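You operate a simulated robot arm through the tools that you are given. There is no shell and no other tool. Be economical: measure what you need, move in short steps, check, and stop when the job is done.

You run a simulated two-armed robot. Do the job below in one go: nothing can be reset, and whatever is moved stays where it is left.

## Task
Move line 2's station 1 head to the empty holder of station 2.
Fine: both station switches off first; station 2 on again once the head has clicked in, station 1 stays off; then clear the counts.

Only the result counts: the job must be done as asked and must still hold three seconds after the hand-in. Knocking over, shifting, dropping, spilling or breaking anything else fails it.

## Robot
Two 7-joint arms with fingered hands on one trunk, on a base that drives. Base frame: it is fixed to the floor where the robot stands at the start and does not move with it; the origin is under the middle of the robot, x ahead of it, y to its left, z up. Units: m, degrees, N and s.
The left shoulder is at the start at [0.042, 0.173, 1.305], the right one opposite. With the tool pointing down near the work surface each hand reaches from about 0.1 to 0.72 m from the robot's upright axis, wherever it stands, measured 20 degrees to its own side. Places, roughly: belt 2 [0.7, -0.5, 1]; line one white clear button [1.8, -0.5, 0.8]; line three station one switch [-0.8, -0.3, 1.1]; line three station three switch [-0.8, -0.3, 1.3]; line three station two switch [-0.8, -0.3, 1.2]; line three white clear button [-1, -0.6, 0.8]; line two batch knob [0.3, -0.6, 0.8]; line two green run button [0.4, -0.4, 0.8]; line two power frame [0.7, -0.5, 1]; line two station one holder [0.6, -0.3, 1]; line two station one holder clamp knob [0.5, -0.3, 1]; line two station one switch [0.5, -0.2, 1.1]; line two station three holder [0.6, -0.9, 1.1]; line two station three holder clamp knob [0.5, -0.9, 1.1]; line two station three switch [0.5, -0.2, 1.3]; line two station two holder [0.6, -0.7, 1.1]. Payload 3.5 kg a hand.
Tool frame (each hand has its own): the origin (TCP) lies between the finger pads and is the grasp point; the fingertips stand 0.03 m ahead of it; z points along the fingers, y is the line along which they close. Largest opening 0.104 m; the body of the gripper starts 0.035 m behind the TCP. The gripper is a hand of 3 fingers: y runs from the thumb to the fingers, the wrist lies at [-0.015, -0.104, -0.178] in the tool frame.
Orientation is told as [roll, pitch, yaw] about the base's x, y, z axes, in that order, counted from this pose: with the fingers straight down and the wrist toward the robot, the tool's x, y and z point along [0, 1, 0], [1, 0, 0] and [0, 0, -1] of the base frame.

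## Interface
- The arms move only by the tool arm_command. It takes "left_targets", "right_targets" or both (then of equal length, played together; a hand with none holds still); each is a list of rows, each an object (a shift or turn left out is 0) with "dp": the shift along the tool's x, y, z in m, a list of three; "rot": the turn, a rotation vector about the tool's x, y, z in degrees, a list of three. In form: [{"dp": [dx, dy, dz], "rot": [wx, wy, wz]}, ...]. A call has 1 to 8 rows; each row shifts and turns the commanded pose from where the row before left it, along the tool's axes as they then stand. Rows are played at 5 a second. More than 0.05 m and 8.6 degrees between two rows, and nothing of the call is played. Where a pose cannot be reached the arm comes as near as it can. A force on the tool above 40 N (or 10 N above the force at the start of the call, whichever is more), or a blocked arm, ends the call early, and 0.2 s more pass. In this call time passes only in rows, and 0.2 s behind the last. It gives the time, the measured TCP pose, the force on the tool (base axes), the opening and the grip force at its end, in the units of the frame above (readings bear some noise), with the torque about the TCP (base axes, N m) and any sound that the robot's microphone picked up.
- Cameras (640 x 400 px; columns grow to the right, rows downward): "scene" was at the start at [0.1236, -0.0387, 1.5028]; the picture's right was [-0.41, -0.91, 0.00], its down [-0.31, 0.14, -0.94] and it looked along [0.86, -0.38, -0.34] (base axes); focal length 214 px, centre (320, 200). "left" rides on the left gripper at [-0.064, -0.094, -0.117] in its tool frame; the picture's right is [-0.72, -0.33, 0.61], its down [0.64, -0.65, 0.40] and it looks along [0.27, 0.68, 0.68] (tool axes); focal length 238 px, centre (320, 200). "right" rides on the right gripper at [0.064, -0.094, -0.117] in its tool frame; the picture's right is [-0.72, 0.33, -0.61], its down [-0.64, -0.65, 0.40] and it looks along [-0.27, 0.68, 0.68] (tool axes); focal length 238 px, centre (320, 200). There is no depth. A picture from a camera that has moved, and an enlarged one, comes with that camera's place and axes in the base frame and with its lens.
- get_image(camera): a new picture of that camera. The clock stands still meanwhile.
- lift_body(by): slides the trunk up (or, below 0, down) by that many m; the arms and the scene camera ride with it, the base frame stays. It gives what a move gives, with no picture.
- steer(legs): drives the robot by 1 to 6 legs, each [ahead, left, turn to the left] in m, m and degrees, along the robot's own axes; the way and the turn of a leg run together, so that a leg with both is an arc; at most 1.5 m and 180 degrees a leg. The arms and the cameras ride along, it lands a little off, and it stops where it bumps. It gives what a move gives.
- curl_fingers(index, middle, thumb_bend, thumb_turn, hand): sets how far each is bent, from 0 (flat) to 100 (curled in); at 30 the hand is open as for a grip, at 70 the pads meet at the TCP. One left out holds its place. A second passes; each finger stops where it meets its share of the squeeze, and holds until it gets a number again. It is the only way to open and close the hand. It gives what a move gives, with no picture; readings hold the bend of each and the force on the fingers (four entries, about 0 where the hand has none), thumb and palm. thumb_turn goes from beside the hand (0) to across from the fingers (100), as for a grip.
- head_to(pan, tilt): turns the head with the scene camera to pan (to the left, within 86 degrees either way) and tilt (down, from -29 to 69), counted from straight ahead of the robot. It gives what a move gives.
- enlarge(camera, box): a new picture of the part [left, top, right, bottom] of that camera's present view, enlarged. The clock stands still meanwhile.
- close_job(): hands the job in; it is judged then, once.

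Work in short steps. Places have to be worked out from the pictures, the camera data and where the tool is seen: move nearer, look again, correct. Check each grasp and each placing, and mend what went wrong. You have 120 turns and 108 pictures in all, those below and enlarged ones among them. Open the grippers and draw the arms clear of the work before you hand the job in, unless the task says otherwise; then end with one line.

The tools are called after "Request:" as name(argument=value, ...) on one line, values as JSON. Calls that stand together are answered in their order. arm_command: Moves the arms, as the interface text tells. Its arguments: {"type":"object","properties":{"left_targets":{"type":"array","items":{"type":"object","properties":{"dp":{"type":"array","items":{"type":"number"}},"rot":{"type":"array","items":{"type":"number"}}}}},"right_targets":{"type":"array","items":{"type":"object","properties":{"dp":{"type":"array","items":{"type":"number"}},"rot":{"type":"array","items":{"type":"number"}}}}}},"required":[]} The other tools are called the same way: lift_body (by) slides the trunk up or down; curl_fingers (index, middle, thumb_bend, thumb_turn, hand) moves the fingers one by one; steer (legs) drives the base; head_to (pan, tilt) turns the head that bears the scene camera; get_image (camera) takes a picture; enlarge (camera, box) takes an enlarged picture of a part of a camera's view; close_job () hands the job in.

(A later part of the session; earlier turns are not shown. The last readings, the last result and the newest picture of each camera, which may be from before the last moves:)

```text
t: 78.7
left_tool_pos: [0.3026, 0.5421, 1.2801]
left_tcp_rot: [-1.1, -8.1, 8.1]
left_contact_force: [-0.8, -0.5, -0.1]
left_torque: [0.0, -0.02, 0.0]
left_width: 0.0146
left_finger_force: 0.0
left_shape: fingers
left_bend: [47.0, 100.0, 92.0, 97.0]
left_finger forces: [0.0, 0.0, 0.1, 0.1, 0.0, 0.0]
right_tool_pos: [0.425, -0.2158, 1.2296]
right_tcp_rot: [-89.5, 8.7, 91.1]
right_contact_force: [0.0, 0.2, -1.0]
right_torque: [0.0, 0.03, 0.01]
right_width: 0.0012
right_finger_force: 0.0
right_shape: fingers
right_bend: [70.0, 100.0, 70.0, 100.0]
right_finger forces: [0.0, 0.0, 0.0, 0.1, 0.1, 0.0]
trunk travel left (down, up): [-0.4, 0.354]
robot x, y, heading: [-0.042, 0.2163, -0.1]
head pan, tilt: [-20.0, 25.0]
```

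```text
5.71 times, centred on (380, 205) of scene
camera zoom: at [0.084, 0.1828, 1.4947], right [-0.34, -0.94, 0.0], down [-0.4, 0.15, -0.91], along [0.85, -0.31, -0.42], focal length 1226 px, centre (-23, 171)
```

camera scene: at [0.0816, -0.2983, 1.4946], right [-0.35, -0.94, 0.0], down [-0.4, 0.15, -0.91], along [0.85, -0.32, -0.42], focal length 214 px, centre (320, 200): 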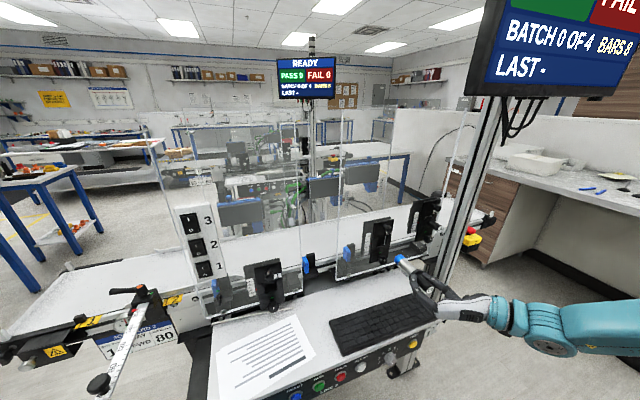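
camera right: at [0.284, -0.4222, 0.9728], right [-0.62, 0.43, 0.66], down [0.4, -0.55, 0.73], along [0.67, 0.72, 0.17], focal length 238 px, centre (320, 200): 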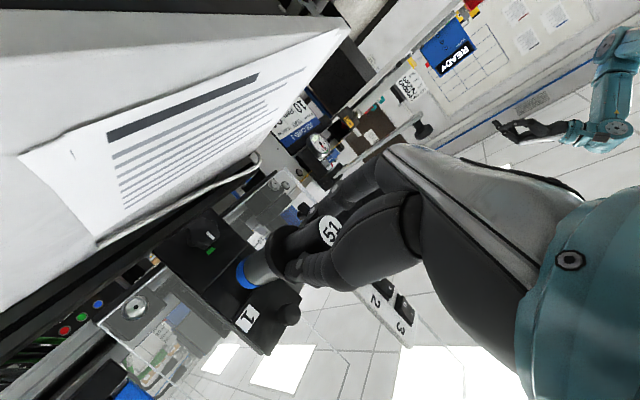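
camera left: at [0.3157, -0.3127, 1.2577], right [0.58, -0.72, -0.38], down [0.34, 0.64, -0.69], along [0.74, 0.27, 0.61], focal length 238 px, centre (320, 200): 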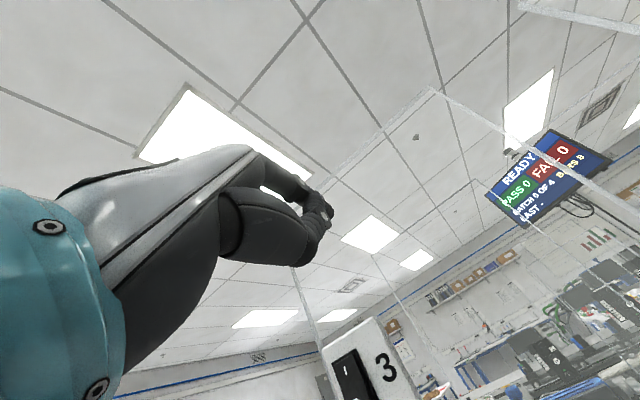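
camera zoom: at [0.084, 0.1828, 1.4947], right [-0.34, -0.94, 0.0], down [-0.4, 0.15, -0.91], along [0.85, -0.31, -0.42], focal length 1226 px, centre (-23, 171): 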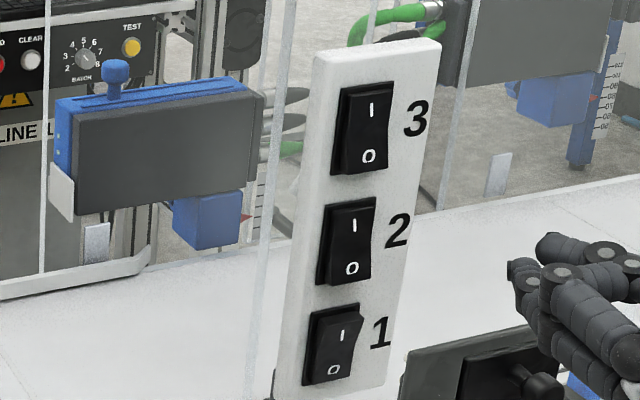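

Switch 2 is ON again (same look as 3) and switch 1 stays OFF. Next is CLEAR at about (0.37,-0.55,0.8): I'll pull the hand back, drive back and right, and lower the trunk 0.2 m.

Request:
arm_command(right_targets=[{"dp": [0, 0, -0.045]}, {"dp": [0, 0, -0.045]}])

Request:
steer(legs=[[-0.06, 0, 0], [0, -0.36, 0]])

Request:
lift_body(by=-0.2)

Request:
head_to(pan=-35, tilt=40)

Request:
get_image(camera="scene")

```text
t: 79.2
left_tool_pos: [0.302, 0.5436, 1.2803]
left_tcp_rot: [-1.1, -7.9, 8.1]
left_contact_force: [0.0, 0.2, 0.6]
left_torque: [0.02, -0.03, 0.01]
left_width: 0.0147
left_finger_force: 0.1
left_shape: fingers
left_bend: [47.0, 100.0, 92.0, 97.0]
left_finger forces: [0.1, 0.0, 0.0, 0.0, 0.0, 0.0]
right_tool_pos: [0.3352, -0.2174, 1.2299]
right_tcp_rot: [-89.7, 8.6, 91.0]
right_contact_force: [-0.6, 0.0, -0.1]
right_torque: [-0.01, -0.01, 0.03]
right_width: 0.0012
right_finger_force: 0.0
right_shape: fingers
right_bend: [70.0, 100.0, 70.0, 100.0]
right_finger forces: [0.0, 0.0, 0.0, 0.0, 0.0, 0.0]
trunk travel left (down, up): [-0.4, 0.354]
robot x, y, heading: [-0.038, 0.2141, 0.0]
head pan, tilt: [-20.0, 25.0]
```

```text
t: 82.1
left_tool_pos: [0.2417, 0.1859, 1.2806]
left_tcp_rot: [-1.0, -8.1, 8.1]
left_contact_force: [0.0, 0.0, 0.4]
left_torque: [0.0, -0.03, 0.04]
left_width: 0.0144
left_finger_force: 0.2
left_shape: fingers
left_bend: [47.0, 100.0, 92.0, 97.0]
left_finger forces: [0.0, 0.1, 0.0, 0.0, 0.1, 0.0]
right_tool_pos: [0.276, -0.5738, 1.2297]
right_tcp_rot: [-89.5, 8.6, 91.0]
right_contact_force: [0.5, -1.2, -0.5]
right_torque: [-0.04, -0.02, -0.04]
right_width: 0.0013
right_finger_force: 0.0
right_shape: fingers
right_bend: [70.0, 100.0, 70.0, 100.0]
right_finger forces: [0.0, 0.0, 0.0, 0.1, 0.0, 0.0]
trunk travel left (down, up): [-0.4, 0.354]
robot x, y, heading: [-0.0984, -0.1417, -0.1]
head pan, tilt: [-20.0, 25.0]
```

```text
t: 84.3
left_tool_pos: [0.2901, 0.1867, 1.0316]
left_tcp_rot: [0.2, 0.8, 8.0]
left_contact_force: [-0.7, -0.3, -0.9]
left_torque: [-0.01, 0.02, 0.02]
left_width: 0.0148
left_finger_force: 0.0
left_shape: fingers
left_bend: [47.0, 100.0, 92.0, 97.0]
left_finger forces: [0.1, 0.0, 0.0, 0.0, 0.0, 0.0]
right_tool_pos: [0.2761, -0.5724, 1.0305]
right_tcp_rot: [-89.7, 8.8, 91.0]
right_contact_force: [0.0, -0.4, -0.2]
right_torque: [0.03, 0.0, 0.01]
right_width: 0.0011
right_finger_force: 0.0
right_shape: fingers
right_bend: [70.0, 100.0, 70.0, 100.0]
right_finger forces: [0.1, 0.1, 0.0, 0.0, 0.1, 0.0]
trunk travel left (down, up): [-0.2, 0.554]
robot x, y, heading: [-0.1035, -0.1393, -0.3]
head pan, tilt: [-20.0, 25.0]
```

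```text
t: 85.1
left_tool_pos: [0.2894, 0.1866, 1.0324]
left_tcp_rot: [0.2, 0.9, 8.0]
left_contact_force: [-0.2, 0.3, -0.2]
left_torque: [-0.02, -0.01, 0.02]
left_width: 0.0145
left_finger_force: 0.1
left_shape: fingers
left_bend: [47.0, 100.0, 92.0, 97.0]
left_finger forces: [0.0, 0.0, 0.0, 0.1, 0.1, 0.0]
right_tool_pos: [0.2751, -0.5744, 1.0291]
right_tcp_rot: [-89.4, 8.8, 91.0]
right_contact_force: [-0.2, -0.3, 0.2]
right_torque: [0.01, 0.02, 0.0]
right_width: 0.0011
right_finger_force: 0.0
right_shape: fingers
right_bend: [70.0, 100.0, 70.0, 100.0]
right_finger forces: [0.1, 0.0, 0.0, 0.0, 0.0, 0.0]
trunk travel left (down, up): [-0.2, 0.554]
robot x, y, heading: [-0.1008, -0.142, -0.2]
head pan, tilt: [-35.0, 40.0]
```

```text
28 pictures are left
camera scene: at [0.081, -0.1906, 1.2676], right [-0.57, -0.82, 0.0], down [-0.53, 0.37, -0.77], along [0.63, -0.44, -0.64], focal length 214 px, centre (320, 200)
```

scene: 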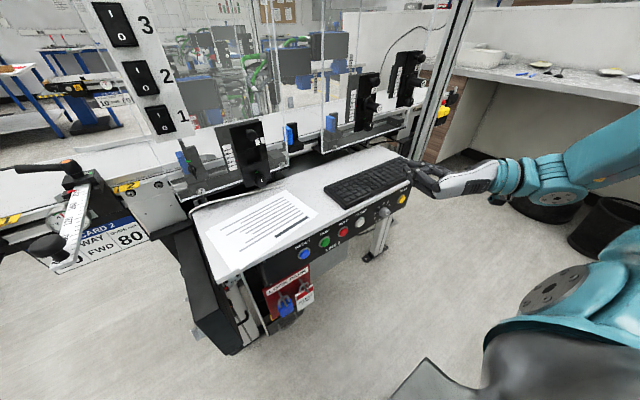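

Good view of the button panel. Zooming on CLEAR to refine its place and the panel's tilt.

Request:
enlarge(camera="scene", box=[290, 180, 420, 280])

```text
4.00 times, centred on (355, 230) of scene
camera zoom: at [0.081, -0.1906, 1.2676], right [-0.57, -0.82, 0.0], down [-0.53, 0.37, -0.77], along [0.63, -0.44, -0.64], focal length 858 px, centre (180, 80)
```

zoom: 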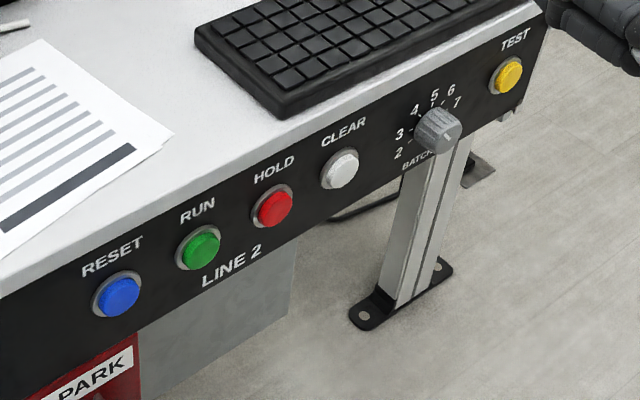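

CLEAR triangulates to about (0.355,-0.520,0.840) on a panel tilted roughly 25° up. I'll pitch the fingers down 25° and move to 3 cm in front of it.

Request:
arm_command(right_targets=[{"rot": [0, 8.4, 0]}, {"rot": [0, 8.4, 0]}, {"rot": [0, 8.2, 0]}, {"dp": [0.0304, 0.0192, 0.0217]}, {"dp": [0.0304, 0.0192, 0.0217]}, {"dp": [0.0304, 0.0192, 0.0217]}, {"dp": [0.0304, 0.0192, 0.018]}])

Request:
enlarge(camera="scene", box=[290, 180, 450, 300])

```text
t: 86.7
left_tool_pos: [0.2908, 0.1869, 1.0311]
left_tcp_rot: [0.1, 0.9, 8.0]
left_contact_force: [0.3, 0.2, -0.1]
left_torque: [-0.02, -0.01, 0.0]
left_width: 0.0147
left_finger_force: 0.1
left_shape: fingers
left_bend: [47.0, 100.0, 92.0, 97.0]
left_finger forces: [0.0, 0.0, 0.0, 0.0, 0.0, 0.0]
right_tool_pos: [0.2977, -0.521, 0.874]
right_tcp_rot: [-64.6, 8.8, 91.0]
right_contact_force: [0.8, 0.2, 0.6]
right_torque: [0.02, -0.01, 0.02]
right_width: 0.0014
right_finger_force: 0.0
right_shape: fingers
right_bend: [70.0, 100.0, 70.0, 100.0]
right_finger forces: [0.1, 0.0, 0.0, 0.0, 0.0, 0.1]
trunk travel left (down, up): [-0.2, 0.554]
robot x, y, heading: [-0.0986, -0.1401, 0.0]
head pan, tilt: [-35.0, 40.0]
```

```text
3.33 times, centred on (370, 240) of scene
camera zoom: at [0.0812, -0.1911, 1.2675], right [-0.58, -0.82, 0.0], down [-0.53, 0.37, -0.77], along [0.63, -0.44, -0.64], focal length 715 px, centre (153, 67)
```

zoom: 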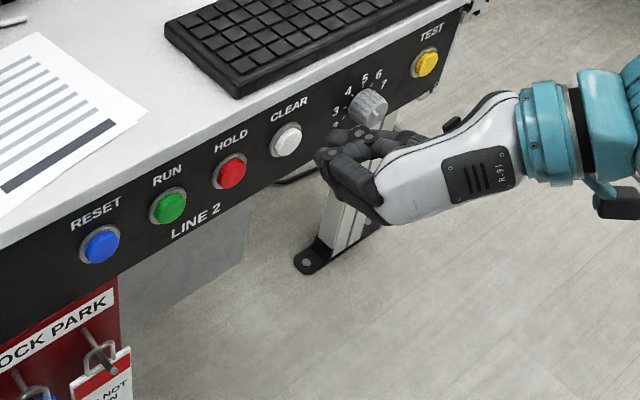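

The index tip would land ~8 mm right and ~6 mm below CLEAR's centre. I'll correct, and advance partway.

Request:
arm_command(right_targets=[{"dp": [-0.0085, 0.0077, 0.01]}, {"dp": [0, 0, 0.01]}])

Request:
enlarge(camera="scene", box=[330, 180, 410, 240])

```text
t: 87.3
left_tool_pos: [0.292, 0.1859, 1.0313]
left_tcp_rot: [0.3, 0.9, 7.9]
left_contact_force: [0.6, 0.4, -0.7]
left_torque: [-0.03, -0.01, 0.02]
left_width: 0.0147
left_finger_force: 0.1
left_shape: fingers
left_bend: [47.0, 100.0, 92.0, 97.0]
left_finger forces: [0.1, 0.0, 0.1, 0.1, 0.0, 0.0]
right_tool_pos: [0.3193, -0.5135, 0.8725]
right_tcp_rot: [-64.5, 8.8, 90.9]
right_contact_force: [0.8, -0.7, 0.4]
right_torque: [0.04, 0.02, -0.01]
right_width: 0.0011
right_finger_force: 0.1
right_shape: fingers
right_bend: [70.0, 100.0, 70.0, 100.0]
right_finger forces: [0.0, 0.1, 0.0, 0.1, 0.0, 0.1]
trunk travel left (down, up): [-0.2, 0.554]
robot x, y, heading: [-0.1011, -0.14, 0.2]
head pan, tilt: [-35.0, 40.0]
```

```text
6.67 times, centred on (370, 210) of scene
camera zoom: at [0.0811, -0.1908, 1.2675], right [-0.58, -0.82, 0.0], down [-0.53, 0.37, -0.77], along [0.63, -0.44, -0.64], focal length 1430 px, centre (-13, 133)
```

zoom: 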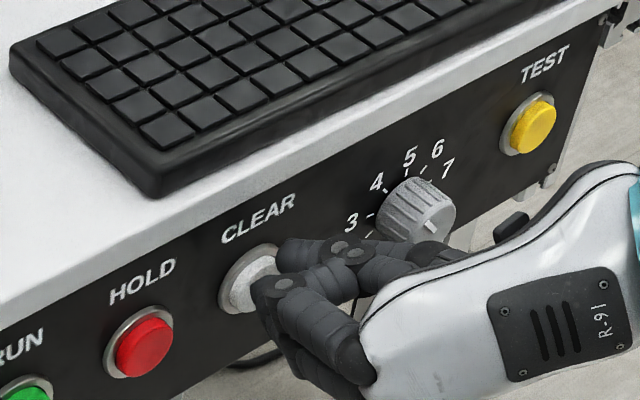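

Index and thumb tips are now right on the white cap. Pressing in small steps.

Request:
arm_command(right_targets=[{"dp": [0, 0, 0.005]}, {"dp": [0, 0, 0.004]}, {"dp": [0, 0, 0.004]}, {"dp": [0, 0, 0.003]}, {"dp": [0, 0, 0.003]}])

Request:
enlarge(camera="scene", box=[330, 180, 410, 240])

```text
t: 88.4
left_tool_pos: [0.2884, 0.1843, 1.0325]
left_tcp_rot: [0.1, 0.8, 7.8]
left_contact_force: [0.1, 0.6, 0.0]
left_torque: [0.01, -0.01, 0.01]
left_width: 0.0147
left_finger_force: 0.0
left_shape: fingers
left_bend: [47.0, 100.0, 92.0, 97.0]
left_finger forces: [0.1, 0.0, 0.1, 0.0, 0.0, 0.1]
right_tool_pos: [0.3269, -0.5119, 0.863]
right_tcp_rot: [-64.1, 8.7, 91.2]
right_contact_force: [-22.8, -2.0, 8.3]
right_torque: [-0.08, -0.12, -0.2]
right_width: 0.0026
right_finger_force: 14.7
right_shape: fingers
right_bend: [69.0, 100.0, 70.0, 100.0]
right_finger forces: [3.3, 0.0, 0.0, 0.0, 25.5, 0.0]
trunk travel left (down, up): [-0.2, 0.554]
robot x, y, heading: [-0.103, -0.1429, -0.1]
head pan, tilt: [-35.0, 40.0]
heard: click
stopped in row 5 (right hand): the force on the tool passed its limit at 44 N (the readings are from after the stop); the commanded pose is now the measured one
```

```text
6.67 times, centred on (370, 210) of scene
camera zoom: at [0.0769, -0.1913, 1.268], right [-0.58, -0.82, 0.0], down [-0.52, 0.37, -0.77], along [0.63, -0.44, -0.64], focal length 1430 px, centre (-13, 133)
```

zoom: 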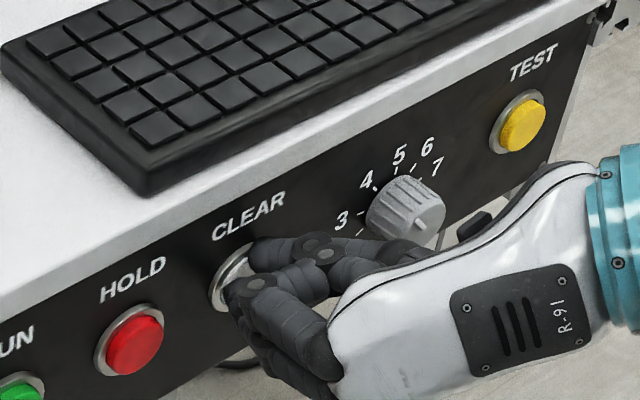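

A click was heard from CLEAR. I'll back off, raise the hand, and look at line 2's display to confirm the counts and state.

Request:
arm_command(right_targets=[{"dp": [0, 0, -0.03]}, {"dp": [0, 0, -0.04]}, {"dp": [-0.03, 0, -0.03]}, {"dp": [-0.04, 0, 0]}, {"dp": [-0.04, 0, 0]}])

Request:
head_to(pan=-35, tilt=0)

Request:
get_image(camera="scene")

```text
t: 89.6
left_tool_pos: [0.2898, 0.1855, 1.0317]
left_tcp_rot: [0.2, 0.8, 7.9]
left_contact_force: [0.3, -1.1, -0.2]
left_torque: [-0.03, 0.03, 0.01]
left_width: 0.0143
left_finger_force: 0.1
left_shape: fingers
left_bend: [47.0, 100.0, 92.0, 97.0]
left_finger forces: [0.0, 0.0, 0.0, 0.0, 0.0, 0.0]
right_tool_pos: [0.289, -0.4917, 1.0047]
right_tcp_rot: [-64.2, 8.5, 91.1]
right_contact_force: [-1.0, 0.0, -0.2]
right_torque: [0.01, 0.02, -0.02]
right_width: 0.0011
right_finger_force: 0.0
right_shape: fingers
right_bend: [70.0, 100.0, 70.0, 100.0]
right_finger forces: [0.0, 0.0, 0.1, 0.1, 0.0, 0.0]
trunk travel left (down, up): [-0.2, 0.554]
robot x, y, heading: [-0.1001, -0.1389, -0.2]
head pan, tilt: [-35.0, 40.0]
```

```text
t: 90.7
left_tool_pos: [0.2912, 0.1853, 1.032]
left_tcp_rot: [0.3, 0.9, 7.9]
left_contact_force: [0.5, 0.0, 0.6]
left_torque: [0.03, -0.06, 0.02]
left_width: 0.0147
left_finger_force: 0.0
left_shape: fingers
left_bend: [47.0, 100.0, 92.0, 97.0]
left_finger forces: [0.0, 0.0, 0.0, 0.0, 0.0, 0.0]
right_tool_pos: [0.2889, -0.4926, 1.0031]
right_tcp_rot: [-64.2, 8.7, 91.1]
right_contact_force: [0.1, -0.1, -0.9]
right_torque: [-0.01, -0.02, 0.04]
right_width: 0.0012
right_finger_force: 0.0
right_shape: fingers
right_bend: [70.0, 100.0, 70.0, 100.0]
right_finger forces: [0.1, 0.0, 0.1, 0.0, 0.1, 0.0]
trunk travel left (down, up): [-0.2, 0.554]
robot x, y, heading: [-0.0997, -0.1405, -0.1]
head pan, tilt: [-35.0, 0.0]
```

```text
23 pictures are left
camera scene: at [0.0844, -0.1939, 1.3311], right [-0.58, -0.82, 0.0], down [0.0, 0.0, -1.0], along [0.82, -0.58, 0.0], focal length 214 px, centre (320, 200)
```

scene: 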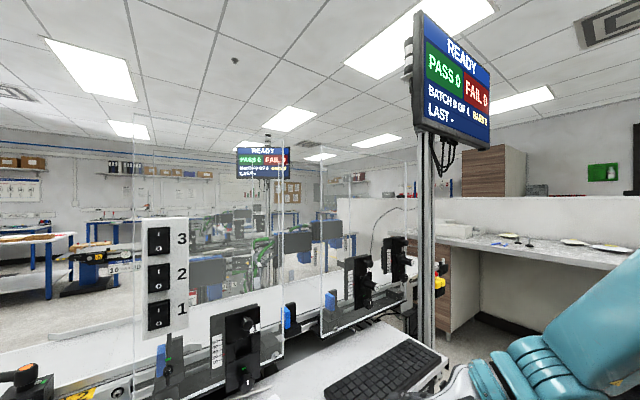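

Line 2's display reads PASS 0 / FAIL 0. I'll zoom on it and on station 2 from this side.

Request:
enlarge(camera="scene", box=[400, 0, 500, 150])

Request:
enlarge(camera="scene", box=[330, 230, 420, 320])

```text
2.67 times, centred on (450, 75) of scene
camera zoom: at [0.0844, -0.1939, 1.3311], right [-0.58, -0.82, 0.0], down [0.0, 0.0, -1.0], along [0.82, -0.58, 0.0], focal length 572 px, centre (-27, 533)
```

zoom: 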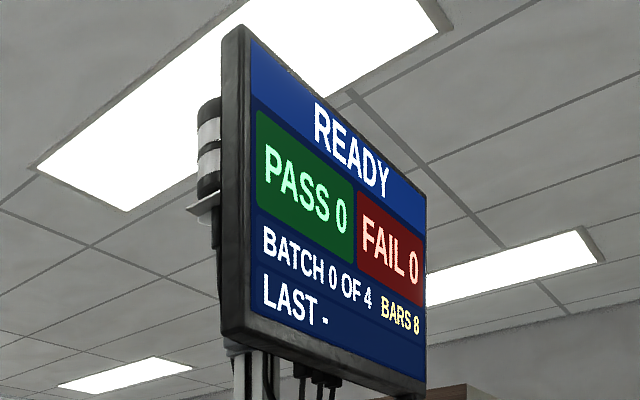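

```text
4.44 times, centred on (375, 275) of scene
camera zoom: at [0.0844, -0.1939, 1.3311], right [-0.58, -0.82, 0.0], down [0.0, 0.0, -1.0], along [0.82, -0.58, 0.0], focal length 953 px, centre (76, -133)
```

zoom: 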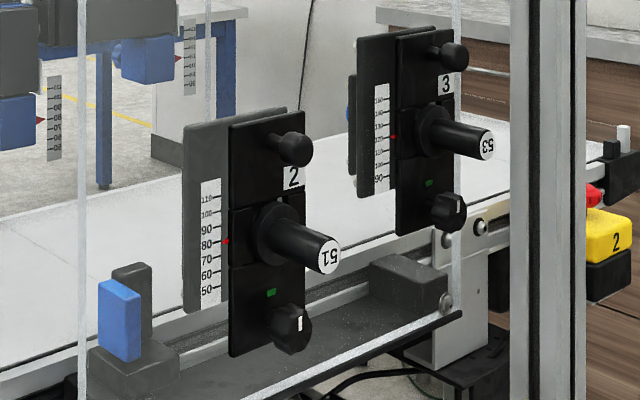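

Counts read 0 and READY. CLEAR's click was audible but I heard none at insertion, so I'll compare the flange-to-plate gap at stations 2 and 3 more precisely.

Request:
enlarge(camera="scene", box=[358, 265, 394, 295])

Request:
enlarge(camera="scene", box=[398, 245, 428, 270])

```text
13.33 times, centred on (376, 280) of scene
camera zoom: at [0.0844, -0.1939, 1.3311], right [-0.58, -0.82, 0.0], down [0.0, 0.0, -1.0], along [0.82, -0.58, 0.0], focal length 2860 px, centre (-427, -867)
```

zoom: 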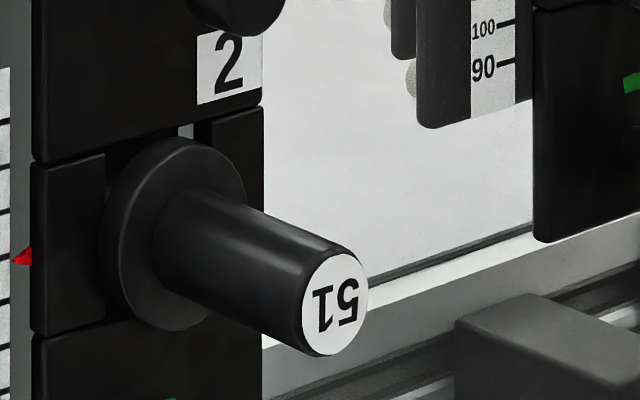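

```text
16.00 times, centred on (413, 258) of scene
camera zoom: at [0.0844, -0.1939, 1.3311], right [-0.58, -0.82, 0.0], down [0.0, 0.0, -1.0], along [0.82, -0.58, 0.0], focal length 3432 px, centre (-1168, -720)
```

zoom: 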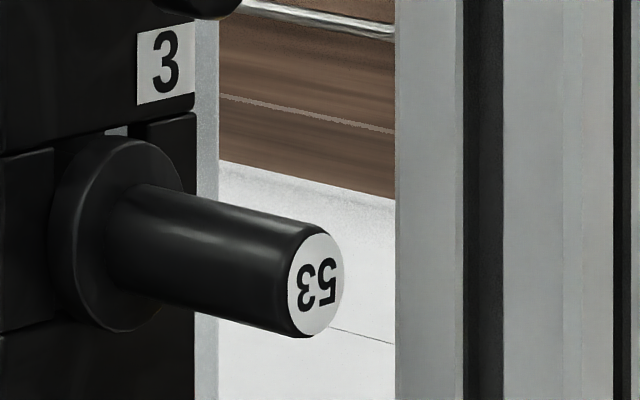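

Within measurement error (~1 mm) it's seated, but I want proof that it's latched. I'll restore the hand's level pose, raise the trunk, and return to station 2 for a gentle tug test.

Request:
arm_command(right_targets=[{"rot": [0, -8.4, 0]}, {"rot": [0, -8.4, 0]}, {"rot": [0, -8.2, 0]}])

Request:
lift_body(by=0.2)

Request:
steer(legs=[[0.055, -0.125, 0]])

Request:
curl_fingers(hand="right", index=54, middle=54, thumb_bend=54)

Request:
head_to(pan=-20, tilt=25)

```text
t: 91.5
left_tool_pos: [0.2907, 0.1854, 1.0314]
left_tcp_rot: [0.1, 0.9, 8.0]
left_contact_force: [0.7, 0.6, -0.2]
left_torque: [-0.03, 0.02, -0.04]
left_width: 0.0148
left_finger_force: 0.1
left_shape: fingers
left_bend: [47.0, 100.0, 92.0, 97.0]
left_finger forces: [0.1, 0.1, 0.1, 0.0, 0.0, 0.0]
right_tool_pos: [0.2891, -0.4916, 1.0037]
right_tcp_rot: [-89.4, 8.8, 91.1]
right_contact_force: [0.2, -0.4, 0.4]
right_torque: [0.01, 0.03, -0.01]
right_width: 0.0011
right_finger_force: 0.1
right_shape: fingers
right_bend: [70.0, 100.0, 70.0, 100.0]
right_finger forces: [0.1, 0.0, 0.0, 0.1, 0.1, 0.0]
trunk travel left (down, up): [-0.2, 0.554]
robot x, y, heading: [-0.1038, -0.1363, 0.0]
head pan, tilt: [-35.0, 0.0]
```

```text
t: 93.6
left_tool_pos: [0.2916, 0.1864, 1.2325]
left_tcp_rot: [0.3, 0.9, 7.9]
left_contact_force: [-0.1, -0.3, 0.6]
left_torque: [-0.02, 0.03, -0.01]
left_width: 0.0145
left_finger_force: 0.0
left_shape: fingers
left_bend: [47.0, 100.0, 92.0, 97.0]
left_finger forces: [0.0, 0.0, 0.1, 0.0, 0.0, 0.1]
right_tool_pos: [0.2905, -0.491, 1.2044]
right_tcp_rot: [-89.3, 8.7, 91.1]
right_contact_force: [-0.2, 0.0, 0.0]
right_torque: [0.0, 0.01, -0.01]
right_width: 0.0009
right_finger_force: 0.1
right_shape: fingers
right_bend: [70.0, 100.0, 70.0, 100.0]
right_finger forces: [0.0, 0.1, 0.1, 0.1, 0.0, 0.0]
trunk travel left (down, up): [-0.4, 0.354]
robot x, y, heading: [-0.0995, -0.1375, -0.2]
head pan, tilt: [-35.0, 0.0]
```

```text
t: 95.0
left_tool_pos: [0.3448, 0.0603, 1.2323]
left_tcp_rot: [0.2, 0.9, 8.1]
left_contact_force: [1.0, -0.2, -0.3]
left_torque: [0.01, -0.01, 0.01]
left_width: 0.0145
left_finger_force: 0.1
left_shape: fingers
left_bend: [47.0, 100.0, 92.0, 97.0]
left_finger forces: [0.0, 0.0, 0.0, 0.0, 0.1, 0.0]
right_tool_pos: [0.3428, -0.6176, 1.2041]
right_tcp_rot: [-89.2, 8.7, 91.1]
right_contact_force: [0.2, -1.0, -0.4]
right_torque: [-0.01, 0.0, 0.02]
right_width: 0.0013
right_finger_force: 0.0
right_shape: fingers
right_bend: [70.0, 100.0, 70.0, 100.0]
right_finger forces: [0.0, 0.1, 0.0, 0.1, 0.0, 0.0]
trunk travel left (down, up): [-0.4, 0.354]
robot x, y, heading: [-0.0475, -0.2675, -0.1]
head pan, tilt: [-35.0, 0.0]
```

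```text
t: 96.0
left_tool_pos: [0.3457, 0.0603, 1.2319]
left_tcp_rot: [0.3, 0.9, 8.0]
left_contact_force: [-0.6, 0.7, 0.1]
left_torque: [-0.02, 0.01, 0.0]
left_width: 0.0146
left_finger_force: 0.0
left_shape: fingers
left_bend: [47.0, 100.0, 92.0, 97.0]
left_finger forces: [0.0, 0.0, 0.0, 0.0, 0.0, 0.0]
right_tool_pos: [0.3442, -0.6175, 1.2043]
right_tcp_rot: [-89.2, 8.7, 91.0]
right_contact_force: [-0.2, -0.2, 0.2]
right_torque: [0.0, -0.01, 0.0]
right_width: 0.0405
right_finger_force: 0.1
right_shape: fingers
right_bend: [54.0, 54.0, 54.0, 100.0]
right_finger forces: [0.1, 0.1, 0.1, 0.1, 0.0, 0.1]
trunk travel left (down, up): [-0.4, 0.354]
robot x, y, heading: [-0.047, -0.2682, -0.2]
head pan, tilt: [-35.0, 0.0]
```

```text
t: 96.8
left_tool_pos: [0.3451, 0.0613, 1.2321]
left_tcp_rot: [0.2, 0.8, 8.1]
left_contact_force: [0.2, -0.2, 0.5]
left_torque: [0.0, 0.05, 0.0]
left_width: 0.0146
left_finger_force: 0.0
left_shape: fingers
left_bend: [47.0, 100.0, 92.0, 97.0]
left_finger forces: [0.0, 0.0, 0.0, 0.0, 0.0, 0.0]
right_tool_pos: [0.3432, -0.6167, 1.2055]
right_tcp_rot: [-89.2, 8.7, 91.1]
right_contact_force: [0.1, -0.4, 0.2]
right_torque: [0.01, 0.03, 0.03]
right_width: 0.0409
right_finger_force: 0.0
right_shape: fingers
right_bend: [54.0, 54.0, 54.0, 100.0]
right_finger forces: [0.1, 0.0, 0.1, 0.1, 0.0, 0.0]
trunk travel left (down, up): [-0.4, 0.354]
robot x, y, heading: [-0.0483, -0.2674, -0.3]
head pan, tilt: [-20.0, 25.0]
```

Moving to the approach pose in front of head 51 at (0.43,-0.679,1.083), with a small tilt correction.

Request:
arm_command(right_targets=[{"dp": [0.0326, -0.0111, 0.01]}, {"dp": [0.0326, -0.0111, 0.02]}, {"dp": [0.0326, -0.0111, 0.028]}, {"dp": [0.0326, -0.0111, 0.028], "rot": [1, -0.8, 0]}])

Request:
enlarge(camera="scene", box=[360, 210, 440, 280])

```text
t: 97.8
left_tool_pos: [0.3447, 0.0603, 1.2313]
left_tcp_rot: [0.2, 0.9, 7.9]
left_contact_force: [0.2, 0.4, -0.4]
left_torque: [0.03, 0.02, -0.02]
left_width: 0.0148
left_finger_force: 0.0
left_shape: fingers
left_bend: [47.0, 100.0, 92.0, 97.0]
left_finger forces: [0.0, 0.0, 0.1, 0.0, 0.0, 0.0]
right_tool_pos: [0.4291, -0.6804, 1.0817]
right_tcp_rot: [-90.1, 8.6, 90.0]
right_contact_force: [-0.6, 0.3, -0.4]
right_torque: [-0.02, 0.0, 0.02]
right_width: 0.0411
right_finger_force: 0.1
right_shape: fingers
right_bend: [54.0, 54.0, 54.0, 100.0]
right_finger forces: [0.0, 0.0, 0.0, 0.1, 0.0, 0.0]
trunk travel left (down, up): [-0.4, 0.354]
robot x, y, heading: [-0.0485, -0.2648, -0.2]
head pan, tilt: [-20.0, 25.0]
```

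```text
5.71 times, centred on (400, 245) of scene
camera zoom: at [0.0779, -0.2994, 1.4946], right [-0.35, -0.94, 0.0], down [-0.4, 0.15, -0.91], along [0.85, -0.31, -0.42], focal length 1226 px, centre (-137, -57)
```

zoom: 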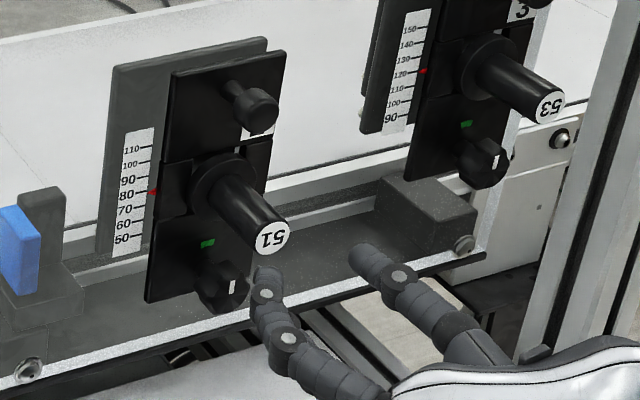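

Aligned. Advancing to the grip position (TCP x≈0.502), closing, then a gentle 3 mm tug.

Request:
arm_command(right_targets=[{"dp": [0, 0.001, 0.025]}, {"dp": [0, 0, 0.02]}, {"dp": [0, 0, 0.016]}, {"dp": [0, 0, 0.011]}])

Request:
curl_fingers(hand="right", index=75, middle=75, thumb_bend=75)

Request:
arm_command(right_targets=[{"dp": [0, 0, -0.003]}])

```text
t: 98.8
left_tool_pos: [0.3453, 0.0609, 1.2313]
left_tcp_rot: [0.1, 1.0, 8.0]
left_contact_force: [-0.3, -0.5, -0.8]
left_torque: [-0.01, 0.04, -0.01]
left_width: 0.0146
left_finger_force: 0.1
left_shape: fingers
left_bend: [47.0, 100.0, 92.0, 97.0]
left_finger forces: [0.0, 0.0, 0.0, 0.1, 0.0, 0.0]
right_tool_pos: [0.5005, -0.6767, 1.0815]
right_tcp_rot: [-90.2, 8.7, 90.2]
right_contact_force: [0.2, 0.4, 0.5]
right_torque: [0.02, 0.03, 0.01]
right_width: 0.0412
right_finger_force: 0.0
right_shape: fingers
right_bend: [54.0, 54.0, 54.0, 100.0]
right_finger forces: [0.1, 0.1, 0.0, 0.1, 0.1, 0.0]
trunk travel left (down, up): [-0.4, 0.354]
robot x, y, heading: [-0.0497, -0.2675, -0.3]
head pan, tilt: [-20.0, 25.0]
```

```text
t: 99.8
left_tool_pos: [0.3453, 0.0616, 1.231]
left_tcp_rot: [0.2, 0.9, 7.9]
left_contact_force: [0.7, 0.0, 0.4]
left_torque: [-0.01, 0.02, 0.03]
left_width: 0.0145
left_finger_force: 0.2
left_shape: fingers
left_bend: [47.0, 100.0, 92.0, 97.0]
left_finger forces: [0.1, 0.0, 0.1, 0.0, 0.0, 0.0]
right_tool_pos: [0.5024, -0.6786, 1.0812]
right_tcp_rot: [-90.3, 8.7, 90.0]
right_contact_force: [5.5, -5.3, 5.3]
right_torque: [-0.02, -0.16, -0.14]
right_width: 0.0172
right_finger_force: 14.8
right_shape: fingers
right_bend: [71.0, 73.0, 63.0, 100.0]
right_finger forces: [7.9, 7.1, 0.1, 0.0, 15.2, 0.0]
trunk travel left (down, up): [-0.4, 0.354]
robot x, y, heading: [-0.0477, -0.2655, -0.3]
head pan, tilt: [-20.0, 25.0]
```

```text
t: 100.2
left_tool_pos: [0.3441, 0.0605, 1.2309]
left_tcp_rot: [0.1, 0.9, 8.0]
left_contact_force: [-1.3, -0.3, 0.0]
left_torque: [0.02, 0.02, 0.03]
left_width: 0.0145
left_finger_force: 0.1
left_shape: fingers
left_bend: [47.0, 100.0, 92.0, 97.0]
left_finger forces: [0.1, 0.1, 0.0, 0.1, 0.1, 0.0]
right_tool_pos: [0.4973, -0.6763, 1.0804]
right_tcp_rot: [-90.1, 8.5, 90.2]
right_contact_force: [0.0, -0.8, 1.7]
right_torque: [-0.01, -0.04, -0.08]
right_width: 0.0173
right_finger_force: 14.6
right_shape: fingers
right_bend: [71.0, 74.0, 64.0, 100.0]
right_finger forces: [9.2, 6.4, 0.0, 0.1, 14.0, 0.1]
trunk travel left (down, up): [-0.4, 0.354]
robot x, y, heading: [-0.0456, -0.2676, -0.3]
head pan, tilt: [-20.0, 25.0]
```

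There's almost no resistance to a 3 mm tug. I'll look whether the head moved with the hand.

Request:
enlarge(camera="scene", box=[372, 220, 412, 260])

```text
10.00 times, centred on (392, 240) of scene
camera zoom: at [0.0773, -0.2986, 1.4946], right [-0.34, -0.94, 0.0], down [-0.4, 0.15, -0.91], along [0.85, -0.31, -0.42], focal length 2145 px, centre (-400, -200)
```

zoom: 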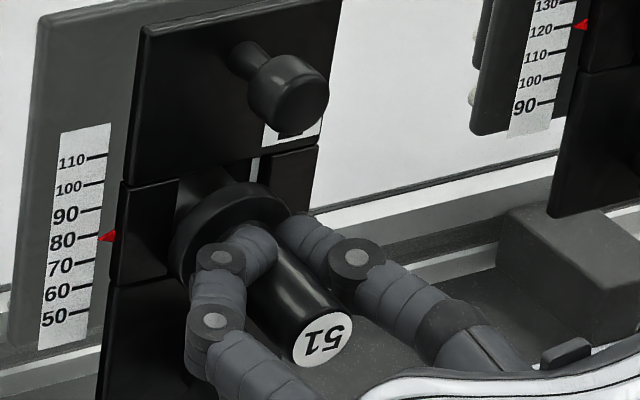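

The head came out ~9 mm with the tug, so whatever holds it is weak. To do it properly I'll release, switch station 2 off again, re-seat the head with a firm push, then switch on and clear again.

Request:
curl_fingers(hand="right", index=54, middle=54, thumb_bend=54)

Request:
arm_command(right_targets=[{"dp": [0, 0, -0.02]}, {"dp": [0, 0, -0.03]}, {"dp": [0, 0, -0.04]}, {"dp": [0, 0, -0.04]}, {"dp": [-0.035, 0, -0.01]}, {"dp": [-0.035, 0, 0]}, {"dp": [-0.032, 0, 0]}])

Request:
curl_fingers(hand="right", index=70, middle=100, thumb_bend=70)

Request:
steer(legs=[[0, 0.48, 0.3]])

```text
t: 101.2
left_tool_pos: [0.3451, 0.0615, 1.2315]
left_tcp_rot: [0.2, 1.0, 8.0]
left_contact_force: [0.3, 0.2, -0.1]
left_torque: [0.01, -0.02, -0.01]
left_width: 0.0146
left_finger_force: 0.0
left_shape: fingers
left_bend: [47.0, 100.0, 92.0, 97.0]
left_finger forces: [0.0, 0.0, 0.0, 0.1, 0.0, 0.1]
right_tool_pos: [0.4985, -0.6785, 1.0814]
right_tcp_rot: [-90.2, 8.7, 90.1]
right_contact_force: [-0.2, -1.0, -0.5]
right_torque: [0.01, -0.01, 0.02]
right_width: 0.0409
right_finger_force: 0.0
right_shape: fingers
right_bend: [54.0, 54.0, 54.0, 100.0]
right_finger forces: [0.1, 0.0, 0.1, 0.0, 0.0, 0.0]
trunk travel left (down, up): [-0.4, 0.354]
robot x, y, heading: [-0.0459, -0.2632, -0.4]
head pan, tilt: [-20.0, 25.0]
```

```text
t: 102.8
left_tool_pos: [0.3449, 0.0615, 1.2316]
left_tcp_rot: [0.1, 0.9, 7.9]
left_contact_force: [-0.6, 0.4, 0.5]
left_torque: [-0.03, 0.01, 0.01]
left_width: 0.0147
left_finger_force: 0.1
left_shape: fingers
left_bend: [47.0, 100.0, 92.0, 97.0]
left_finger forces: [0.0, 0.0, 0.0, 0.0, 0.0, 0.0]
right_tool_pos: [0.3559, -0.6623, 1.1836]
right_tcp_rot: [-90.1, 8.7, 90.1]
right_contact_force: [-0.6, -0.2, 0.2]
right_torque: [0.03, 0.0, -0.01]
right_width: 0.0409
right_finger_force: 0.0
right_shape: fingers
right_bend: [54.0, 54.0, 54.0, 100.0]
right_finger forces: [0.0, 0.0, 0.0, 0.0, 0.1, 0.1]
trunk travel left (down, up): [-0.4, 0.354]
robot x, y, heading: [-0.0485, -0.2698, -0.3]
head pan, tilt: [-20.0, 25.0]
```

```text
t: 103.8
left_tool_pos: [0.3444, 0.0611, 1.2321]
left_tcp_rot: [0.2, 0.9, 8.0]
left_contact_force: [-0.7, 0.4, -0.5]
left_torque: [-0.02, -0.01, -0.01]
left_width: 0.0145
left_finger_force: 0.0
left_shape: fingers
left_bend: [47.0, 100.0, 92.0, 97.0]
left_finger forces: [0.0, 0.0, 0.0, 0.1, 0.0, 0.1]
right_tool_pos: [0.3561, -0.6622, 1.1821]
right_tcp_rot: [-90.3, 8.8, 90.1]
right_contact_force: [0.4, -0.2, 0.5]
right_torque: [0.0, 0.02, 0.01]
right_width: 0.0017
right_finger_force: 0.0
right_shape: fingers
right_bend: [70.0, 100.0, 70.0, 100.0]
right_finger forces: [0.0, 0.0, 0.0, 0.0, 0.1, 0.0]
trunk travel left (down, up): [-0.4, 0.354]
robot x, y, heading: [-0.0482, -0.2684, -0.1]
head pan, tilt: [-20.0, 25.0]
```

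```text
t: 106.7
left_tool_pos: [0.3457, 0.543, 1.232]
left_tcp_rot: [0.2, 0.8, 8.1]
left_contact_force: [0.0, 0.5, 0.2]
left_torque: [-0.03, 0.0, -0.01]
left_width: 0.0147
left_finger_force: 0.1
left_shape: fingers
left_bend: [47.0, 100.0, 92.0, 97.0]
left_finger forces: [0.0, 0.0, 0.0, 0.0, 0.1, 0.0]
right_tool_pos: [0.3581, -0.1809, 1.1817]
right_tcp_rot: [-90.2, 8.7, 90.2]
right_contact_force: [-0.4, 0.3, 0.3]
right_torque: [0.03, -0.03, -0.02]
right_width: 0.0016
right_finger_force: 0.1
right_shape: fingers
right_bend: [70.0, 100.0, 70.0, 100.0]
right_finger forces: [0.0, 0.0, 0.1, 0.0, 0.1, 0.0]
trunk travel left (down, up): [-0.4, 0.354]
robot x, y, heading: [-0.0432, 0.2143, -0.1]
head pan, tilt: [-20.0, 25.0]
```

Now at the bank with TCP z=1.182. I'll set z≈1.190 so the index (8 mm lower) hits the "O" of switch 2, advance and press.

Request:
arm_command(right_targets=[{"dp": [-0.008, 0.003, 0.035]}, {"dp": [0, 0, 0.04]}, {"dp": [0, 0, 0.037]}, {"dp": [0, 0, 0.013]}, {"dp": [0, 0, 0.008]}, {"dp": [0, 0, 0.005]}, {"dp": [0, 0, 0.004]}, {"dp": [0, 0, 0.004]}])

Request:
arm_command(right_targets=[{"dp": [0, 0, -0.03]}, {"dp": [0, -0.01, -0.03]}, {"dp": [0, -0.03, -0.02]}])

Request:
enlarge(camera="scene", box=[340, 170, 420, 240])

```text
t: 108.5
left_tool_pos: [0.3404, 0.5416, 1.2341]
left_tcp_rot: [0.3, 0.7, 8.0]
left_contact_force: [-0.3, 0.1, -0.6]
left_torque: [0.0, -0.03, 0.03]
left_width: 0.0146
left_finger_force: 0.0
left_shape: fingers
left_bend: [47.0, 100.0, 92.0, 97.0]
left_finger forces: [0.0, 0.0, 0.0, 0.1, 0.0, 0.1]
right_tool_pos: [0.4994, -0.1772, 1.1897]
right_tcp_rot: [-90.1, 8.6, 90.2]
right_contact_force: [-34.5, -5.8, -2.3]
right_torque: [0.04, -0.03, -0.41]
right_width: 0.0
right_finger_force: 17.6
right_shape: fingers
right_bend: [70.0, 100.0, 71.0, 100.0]
right_finger forces: [3.8, 0.0, 0.0, 0.1, 30.8, 0.0]
trunk travel left (down, up): [-0.4, 0.354]
robot x, y, heading: [-0.05, 0.2149, -0.2]
head pan, tilt: [-20.0, 25.0]
```

```text
t: 109.3
left_tool_pos: [0.345, 0.5418, 1.2318]
left_tcp_rot: [0.3, 0.9, 8.0]
left_contact_force: [-0.3, -0.3, 0.5]
left_torque: [0.01, 0.02, -0.05]
left_width: 0.0145
left_finger_force: 0.0
left_shape: fingers
left_bend: [47.0, 100.0, 92.0, 97.0]
left_finger forces: [0.1, 0.1, 0.0, 0.1, 0.1, 0.0]
right_tool_pos: [0.4261, -0.2158, 1.1968]
right_tcp_rot: [-90.2, 8.7, 90.3]
right_contact_force: [0.8, 0.0, 0.1]
right_torque: [0.01, 0.0, -0.02]
right_width: 0.0009
right_finger_force: 0.1
right_shape: fingers
right_bend: [70.0, 100.0, 70.0, 100.0]
right_finger forces: [0.1, 0.1, 0.0, 0.1, 0.0, 0.0]
trunk travel left (down, up): [-0.4, 0.354]
robot x, y, heading: [-0.0442, 0.2166, -0.1]
head pan, tilt: [-20.0, 25.0]
```

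```text
5.71 times, centred on (380, 205) of scene
camera zoom: at [0.0785, 0.1821, 1.4947], right [-0.34, -0.94, 0.0], down [-0.4, 0.14, -0.91], along [0.85, -0.31, -0.42], focal length 1226 px, centre (-23, 171)
```

zoom: 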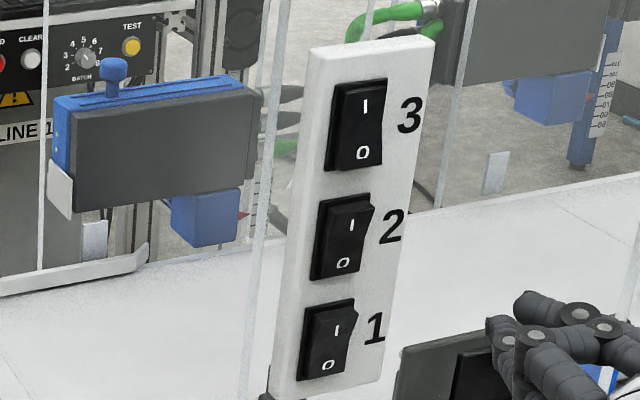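

Switch 2 is OFF again (like 1). Returning to station 2 to push the head home with all fingertips closed.

Request:
arm_command(right_targets=[{"dp": [0, 0, -0.04]}, {"dp": [0, 0, -0.04]}])

Request:
curl_fingers(hand="right", index=70, middle=70, thumb_bend=70)

Request:
steer(legs=[[0, -0.45, 0]])

```text
t: 109.9
left_tool_pos: [0.3436, 0.5432, 1.2323]
left_tcp_rot: [0.2, 0.9, 8.0]
left_contact_force: [-1.0, 0.3, 1.3]
left_torque: [0.0, 0.02, -0.03]
left_width: 0.0148
left_finger_force: 0.0
left_shape: fingers
left_bend: [47.0, 100.0, 92.0, 97.0]
left_finger forces: [0.0, 0.0, 0.1, 0.1, 0.0, 0.1]
right_tool_pos: [0.3458, -0.2158, 1.1964]
right_tcp_rot: [-90.3, 8.8, 90.3]
right_contact_force: [-0.6, -0.1, 0.2]
right_torque: [-0.02, 0.0, 0.0]
right_width: 0.0011
right_finger_force: 0.1
right_shape: fingers
right_bend: [70.0, 100.0, 70.0, 100.0]
right_finger forces: [0.1, 0.0, 0.1, 0.0, 0.0, 0.1]
trunk travel left (down, up): [-0.4, 0.354]
robot x, y, heading: [-0.046, 0.2143, -0.1]
head pan, tilt: [-20.0, 25.0]
```

```text
t: 110.9
left_tool_pos: [0.3454, 0.5434, 1.2317]
left_tcp_rot: [0.2, 0.9, 8.1]
left_contact_force: [-0.1, -1.1, -0.4]
left_torque: [0.01, -0.02, -0.03]
left_width: 0.0148
left_finger_force: 0.0
left_shape: fingers
left_bend: [47.0, 100.0, 92.0, 97.0]
left_finger forces: [0.1, 0.1, 0.0, 0.0, 0.1, 0.0]
right_tool_pos: [0.3455, -0.216, 1.1955]
right_tcp_rot: [-90.2, 8.8, 90.4]
right_contact_force: [-0.5, -0.5, -0.3]
right_torque: [0.01, 0.02, 0.04]
right_width: 0.0011
right_finger_force: 0.0
right_shape: fingers
right_bend: [70.0, 70.0, 70.0, 100.0]
right_finger forces: [0.0, 0.0, 0.0, 0.0, 0.1, 0.0]
trunk travel left (down, up): [-0.4, 0.354]
robot x, y, heading: [-0.0441, 0.2154, -0.2]
head pan, tilt: [-20.0, 25.0]
```

```text
t: 113.6
left_tool_pos: [0.3438, 0.0959, 1.2324]
left_tcp_rot: [0.1, 1.0, 8.5]
left_contact_force: [0.1, -0.9, 0.4]
left_torque: [0.02, -0.01, -0.02]
left_width: 0.0147
left_finger_force: 0.0
left_shape: fingers
left_bend: [47.0, 100.0, 92.0, 97.0]
left_finger forces: [0.1, 0.1, 0.1, 0.0, 0.0, 0.0]
right_tool_pos: [0.3493, -0.6632, 1.1959]
right_tcp_rot: [-90.2, 8.7, 90.6]
right_contact_force: [0.5, -1.1, 0.5]
right_torque: [-0.04, 0.0, 0.01]
right_width: 0.0011
right_finger_force: 0.1
right_shape: fingers
right_bend: [70.0, 70.0, 70.0, 100.0]
right_finger forces: [0.0, 0.0, 0.0, 0.1, 0.1, 0.0]
trunk travel left (down, up): [-0.4, 0.354]
robot x, y, heading: [-0.0474, -0.2351, 0.1]
head pan, tilt: [-20.0, 25.0]
```

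Moving to face the handle end: TCP (0.42,-0.681,1.083).

Request:
arm_command(right_targets=[{"dp": [0.038, 0, 0.012]}, {"dp": [0.038, 0, 0.025]}, {"dp": [0.038, -0.001, 0.033]}])

Request:
enlarge(camera="scene", box=[350, 200, 450, 280])

```text
refused: row 3 steps farther than a row can; nothing moved
```

```text
5.00 times, centred on (400, 240) of scene
camera zoom: at [0.0797, -0.2658, 1.4947], right [-0.34, -0.94, 0.0], down [-0.4, 0.14, -0.91], along [0.85, -0.31, -0.42], focal length 1072 px, centre (-80, 0)
```

zoom: 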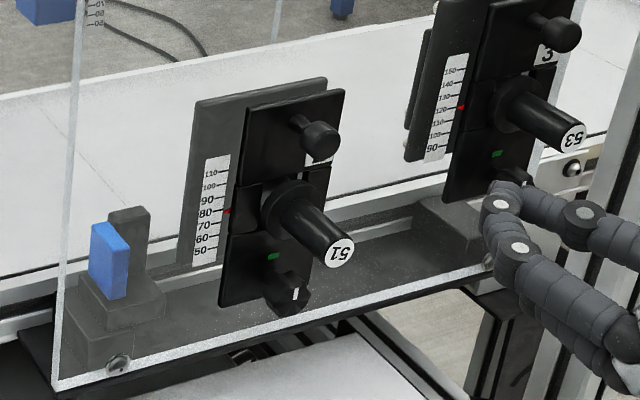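

The head now stands ~5 mm further out than station 3's, which confirms it wasn't latched. Redoing the move with smaller rows.

Request:
arm_command(right_targets=[{"dp": [0.03, 0, 0.01]}, {"dp": [0.03, 0, 0.02]}, {"dp": [0.03, 0, 0.02]}, {"dp": [0.024, -0.001, 0.02]}])

Request:
arm_command(right_targets=[{"dp": [0, 0, 0.02]}, {"dp": [0, 0, 0.008]}, {"dp": [0, 0, 0.004]}, {"dp": [0, 0, 0.004]}, {"dp": [0, 0, 0.004]}, {"dp": [0, 0, 0.003]}, {"dp": [0, 0, 0.003]}, {"dp": [0, 0, 0.003]}])

```text
t: 114.6
left_tool_pos: [0.3437, 0.0952, 1.2318]
left_tcp_rot: [0.2, 0.9, 8.4]
left_contact_force: [-0.2, 0.1, 0.3]
left_torque: [0.02, -0.06, 0.01]
left_width: 0.0146
left_finger_force: 0.0
left_shape: fingers
left_bend: [47.0, 100.0, 92.0, 97.0]
left_finger forces: [0.0, 0.0, 0.1, 0.0, 0.1, 0.0]
right_tool_pos: [0.4199, -0.6816, 1.0818]
right_tcp_rot: [-90.3, 8.6, 90.5]
right_contact_force: [0.9, 0.6, 0.4]
right_torque: [-0.03, 0.0, 0.0]
right_width: 0.0018
right_finger_force: 0.0
right_shape: fingers
right_bend: [70.0, 70.0, 70.0, 100.0]
right_finger forces: [0.0, 0.0, 0.0, 0.1, 0.0, 0.0]
trunk travel left (down, up): [-0.4, 0.354]
robot x, y, heading: [-0.0465, -0.2312, 0.2]
head pan, tilt: [-20.0, 25.0]
```

```text
t: 116.4
left_tool_pos: [0.3389, 0.0957, 1.2328]
left_tcp_rot: [0.2, 0.7, 8.4]
left_contact_force: [0.3, -0.2, -0.4]
left_torque: [-0.03, 0.01, 0.0]
left_width: 0.0145
left_finger_force: 0.0
left_shape: fingers
left_bend: [47.0, 100.0, 92.0, 97.0]
left_finger forces: [0.0, 0.1, 0.1, 0.0, 0.1, 0.0]
right_tool_pos: [0.4622, -0.6811, 1.0837]
right_tcp_rot: [-90.1, 8.6, 90.6]
right_contact_force: [-34.0, -2.6, -0.9]
right_torque: [0.0, 0.2, -0.27]
right_width: 0.0006
right_finger_force: 16.9
right_shape: fingers
right_bend: [70.0, 70.0, 70.0, 100.0]
right_finger forces: [9.9, 0.0, 0.1, 0.0, 23.6, 0.0]
trunk travel left (down, up): [-0.4, 0.354]
robot x, y, heading: [-0.0435, -0.2338, 0.1]
head pan, tilt: [-20.0, 25.0]
```

Back to the same depth with 34 N and no click. Pressing on up to the limit and listening.

Request:
arm_command(right_targets=[{"dp": [0, 0, 0.002]}, {"dp": [0, 0, 0.002]}, {"dp": [0, 0, 0.002]}, {"dp": [0, 0, 0.002]}])

Request:
enlarge(camera="right", box=[100, 150, 360, 310])

```text
t: 116.8
left_tool_pos: [0.3417, 0.0948, 1.2328]
left_tcp_rot: [0.1, 0.7, 8.2]
left_contact_force: [-1.1, -0.3, 0.1]
left_torque: [0.01, 0.04, 0.01]
left_width: 0.0147
left_finger_force: 0.0
left_shape: fingers
left_bend: [47.0, 100.0, 92.0, 97.0]
left_finger forces: [0.0, 0.0, 0.1, 0.0, 0.0, 0.0]
right_tool_pos: [0.4627, -0.6812, 1.0808]
right_tcp_rot: [-89.7, 8.8, 90.8]
right_contact_force: [-23.6, -2.9, 1.0]
right_torque: [0.01, -0.04, -0.24]
right_width: 0.0011
right_finger_force: 12.1
right_shape: fingers
right_bend: [70.0, 70.0, 70.0, 100.0]
right_finger forces: [4.1, 0.0, 0.0, 0.0, 19.6, 0.1]
trunk travel left (down, up): [-0.4, 0.354]
robot x, y, heading: [-0.0474, -0.2328, -0.0]
head pan, tilt: [-20.0, 25.0]
stopped in row 2 (right hand): the force on the tool passed its limit at 46 N (the readings are from after the stop); the commanded pose is now the measured one
```

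```text
2.46 times, centred on (230, 230) of right
camera zoom: at [0.3475, -0.7845, 1.0325], right [-0.62, 0.43, 0.66], down [0.41, -0.54, 0.73], along [0.67, 0.72, 0.16], focal length 587 px, centre (542, 126)
```

zoom: 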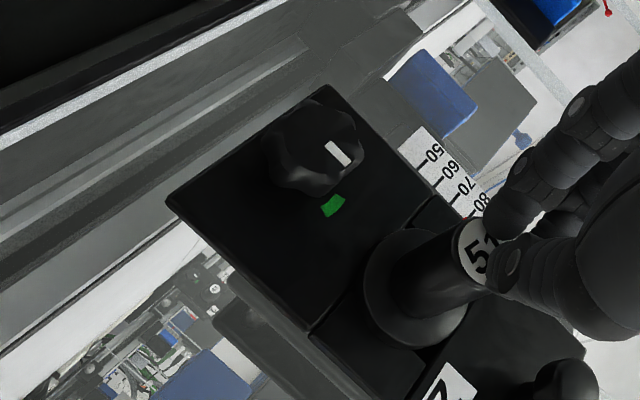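

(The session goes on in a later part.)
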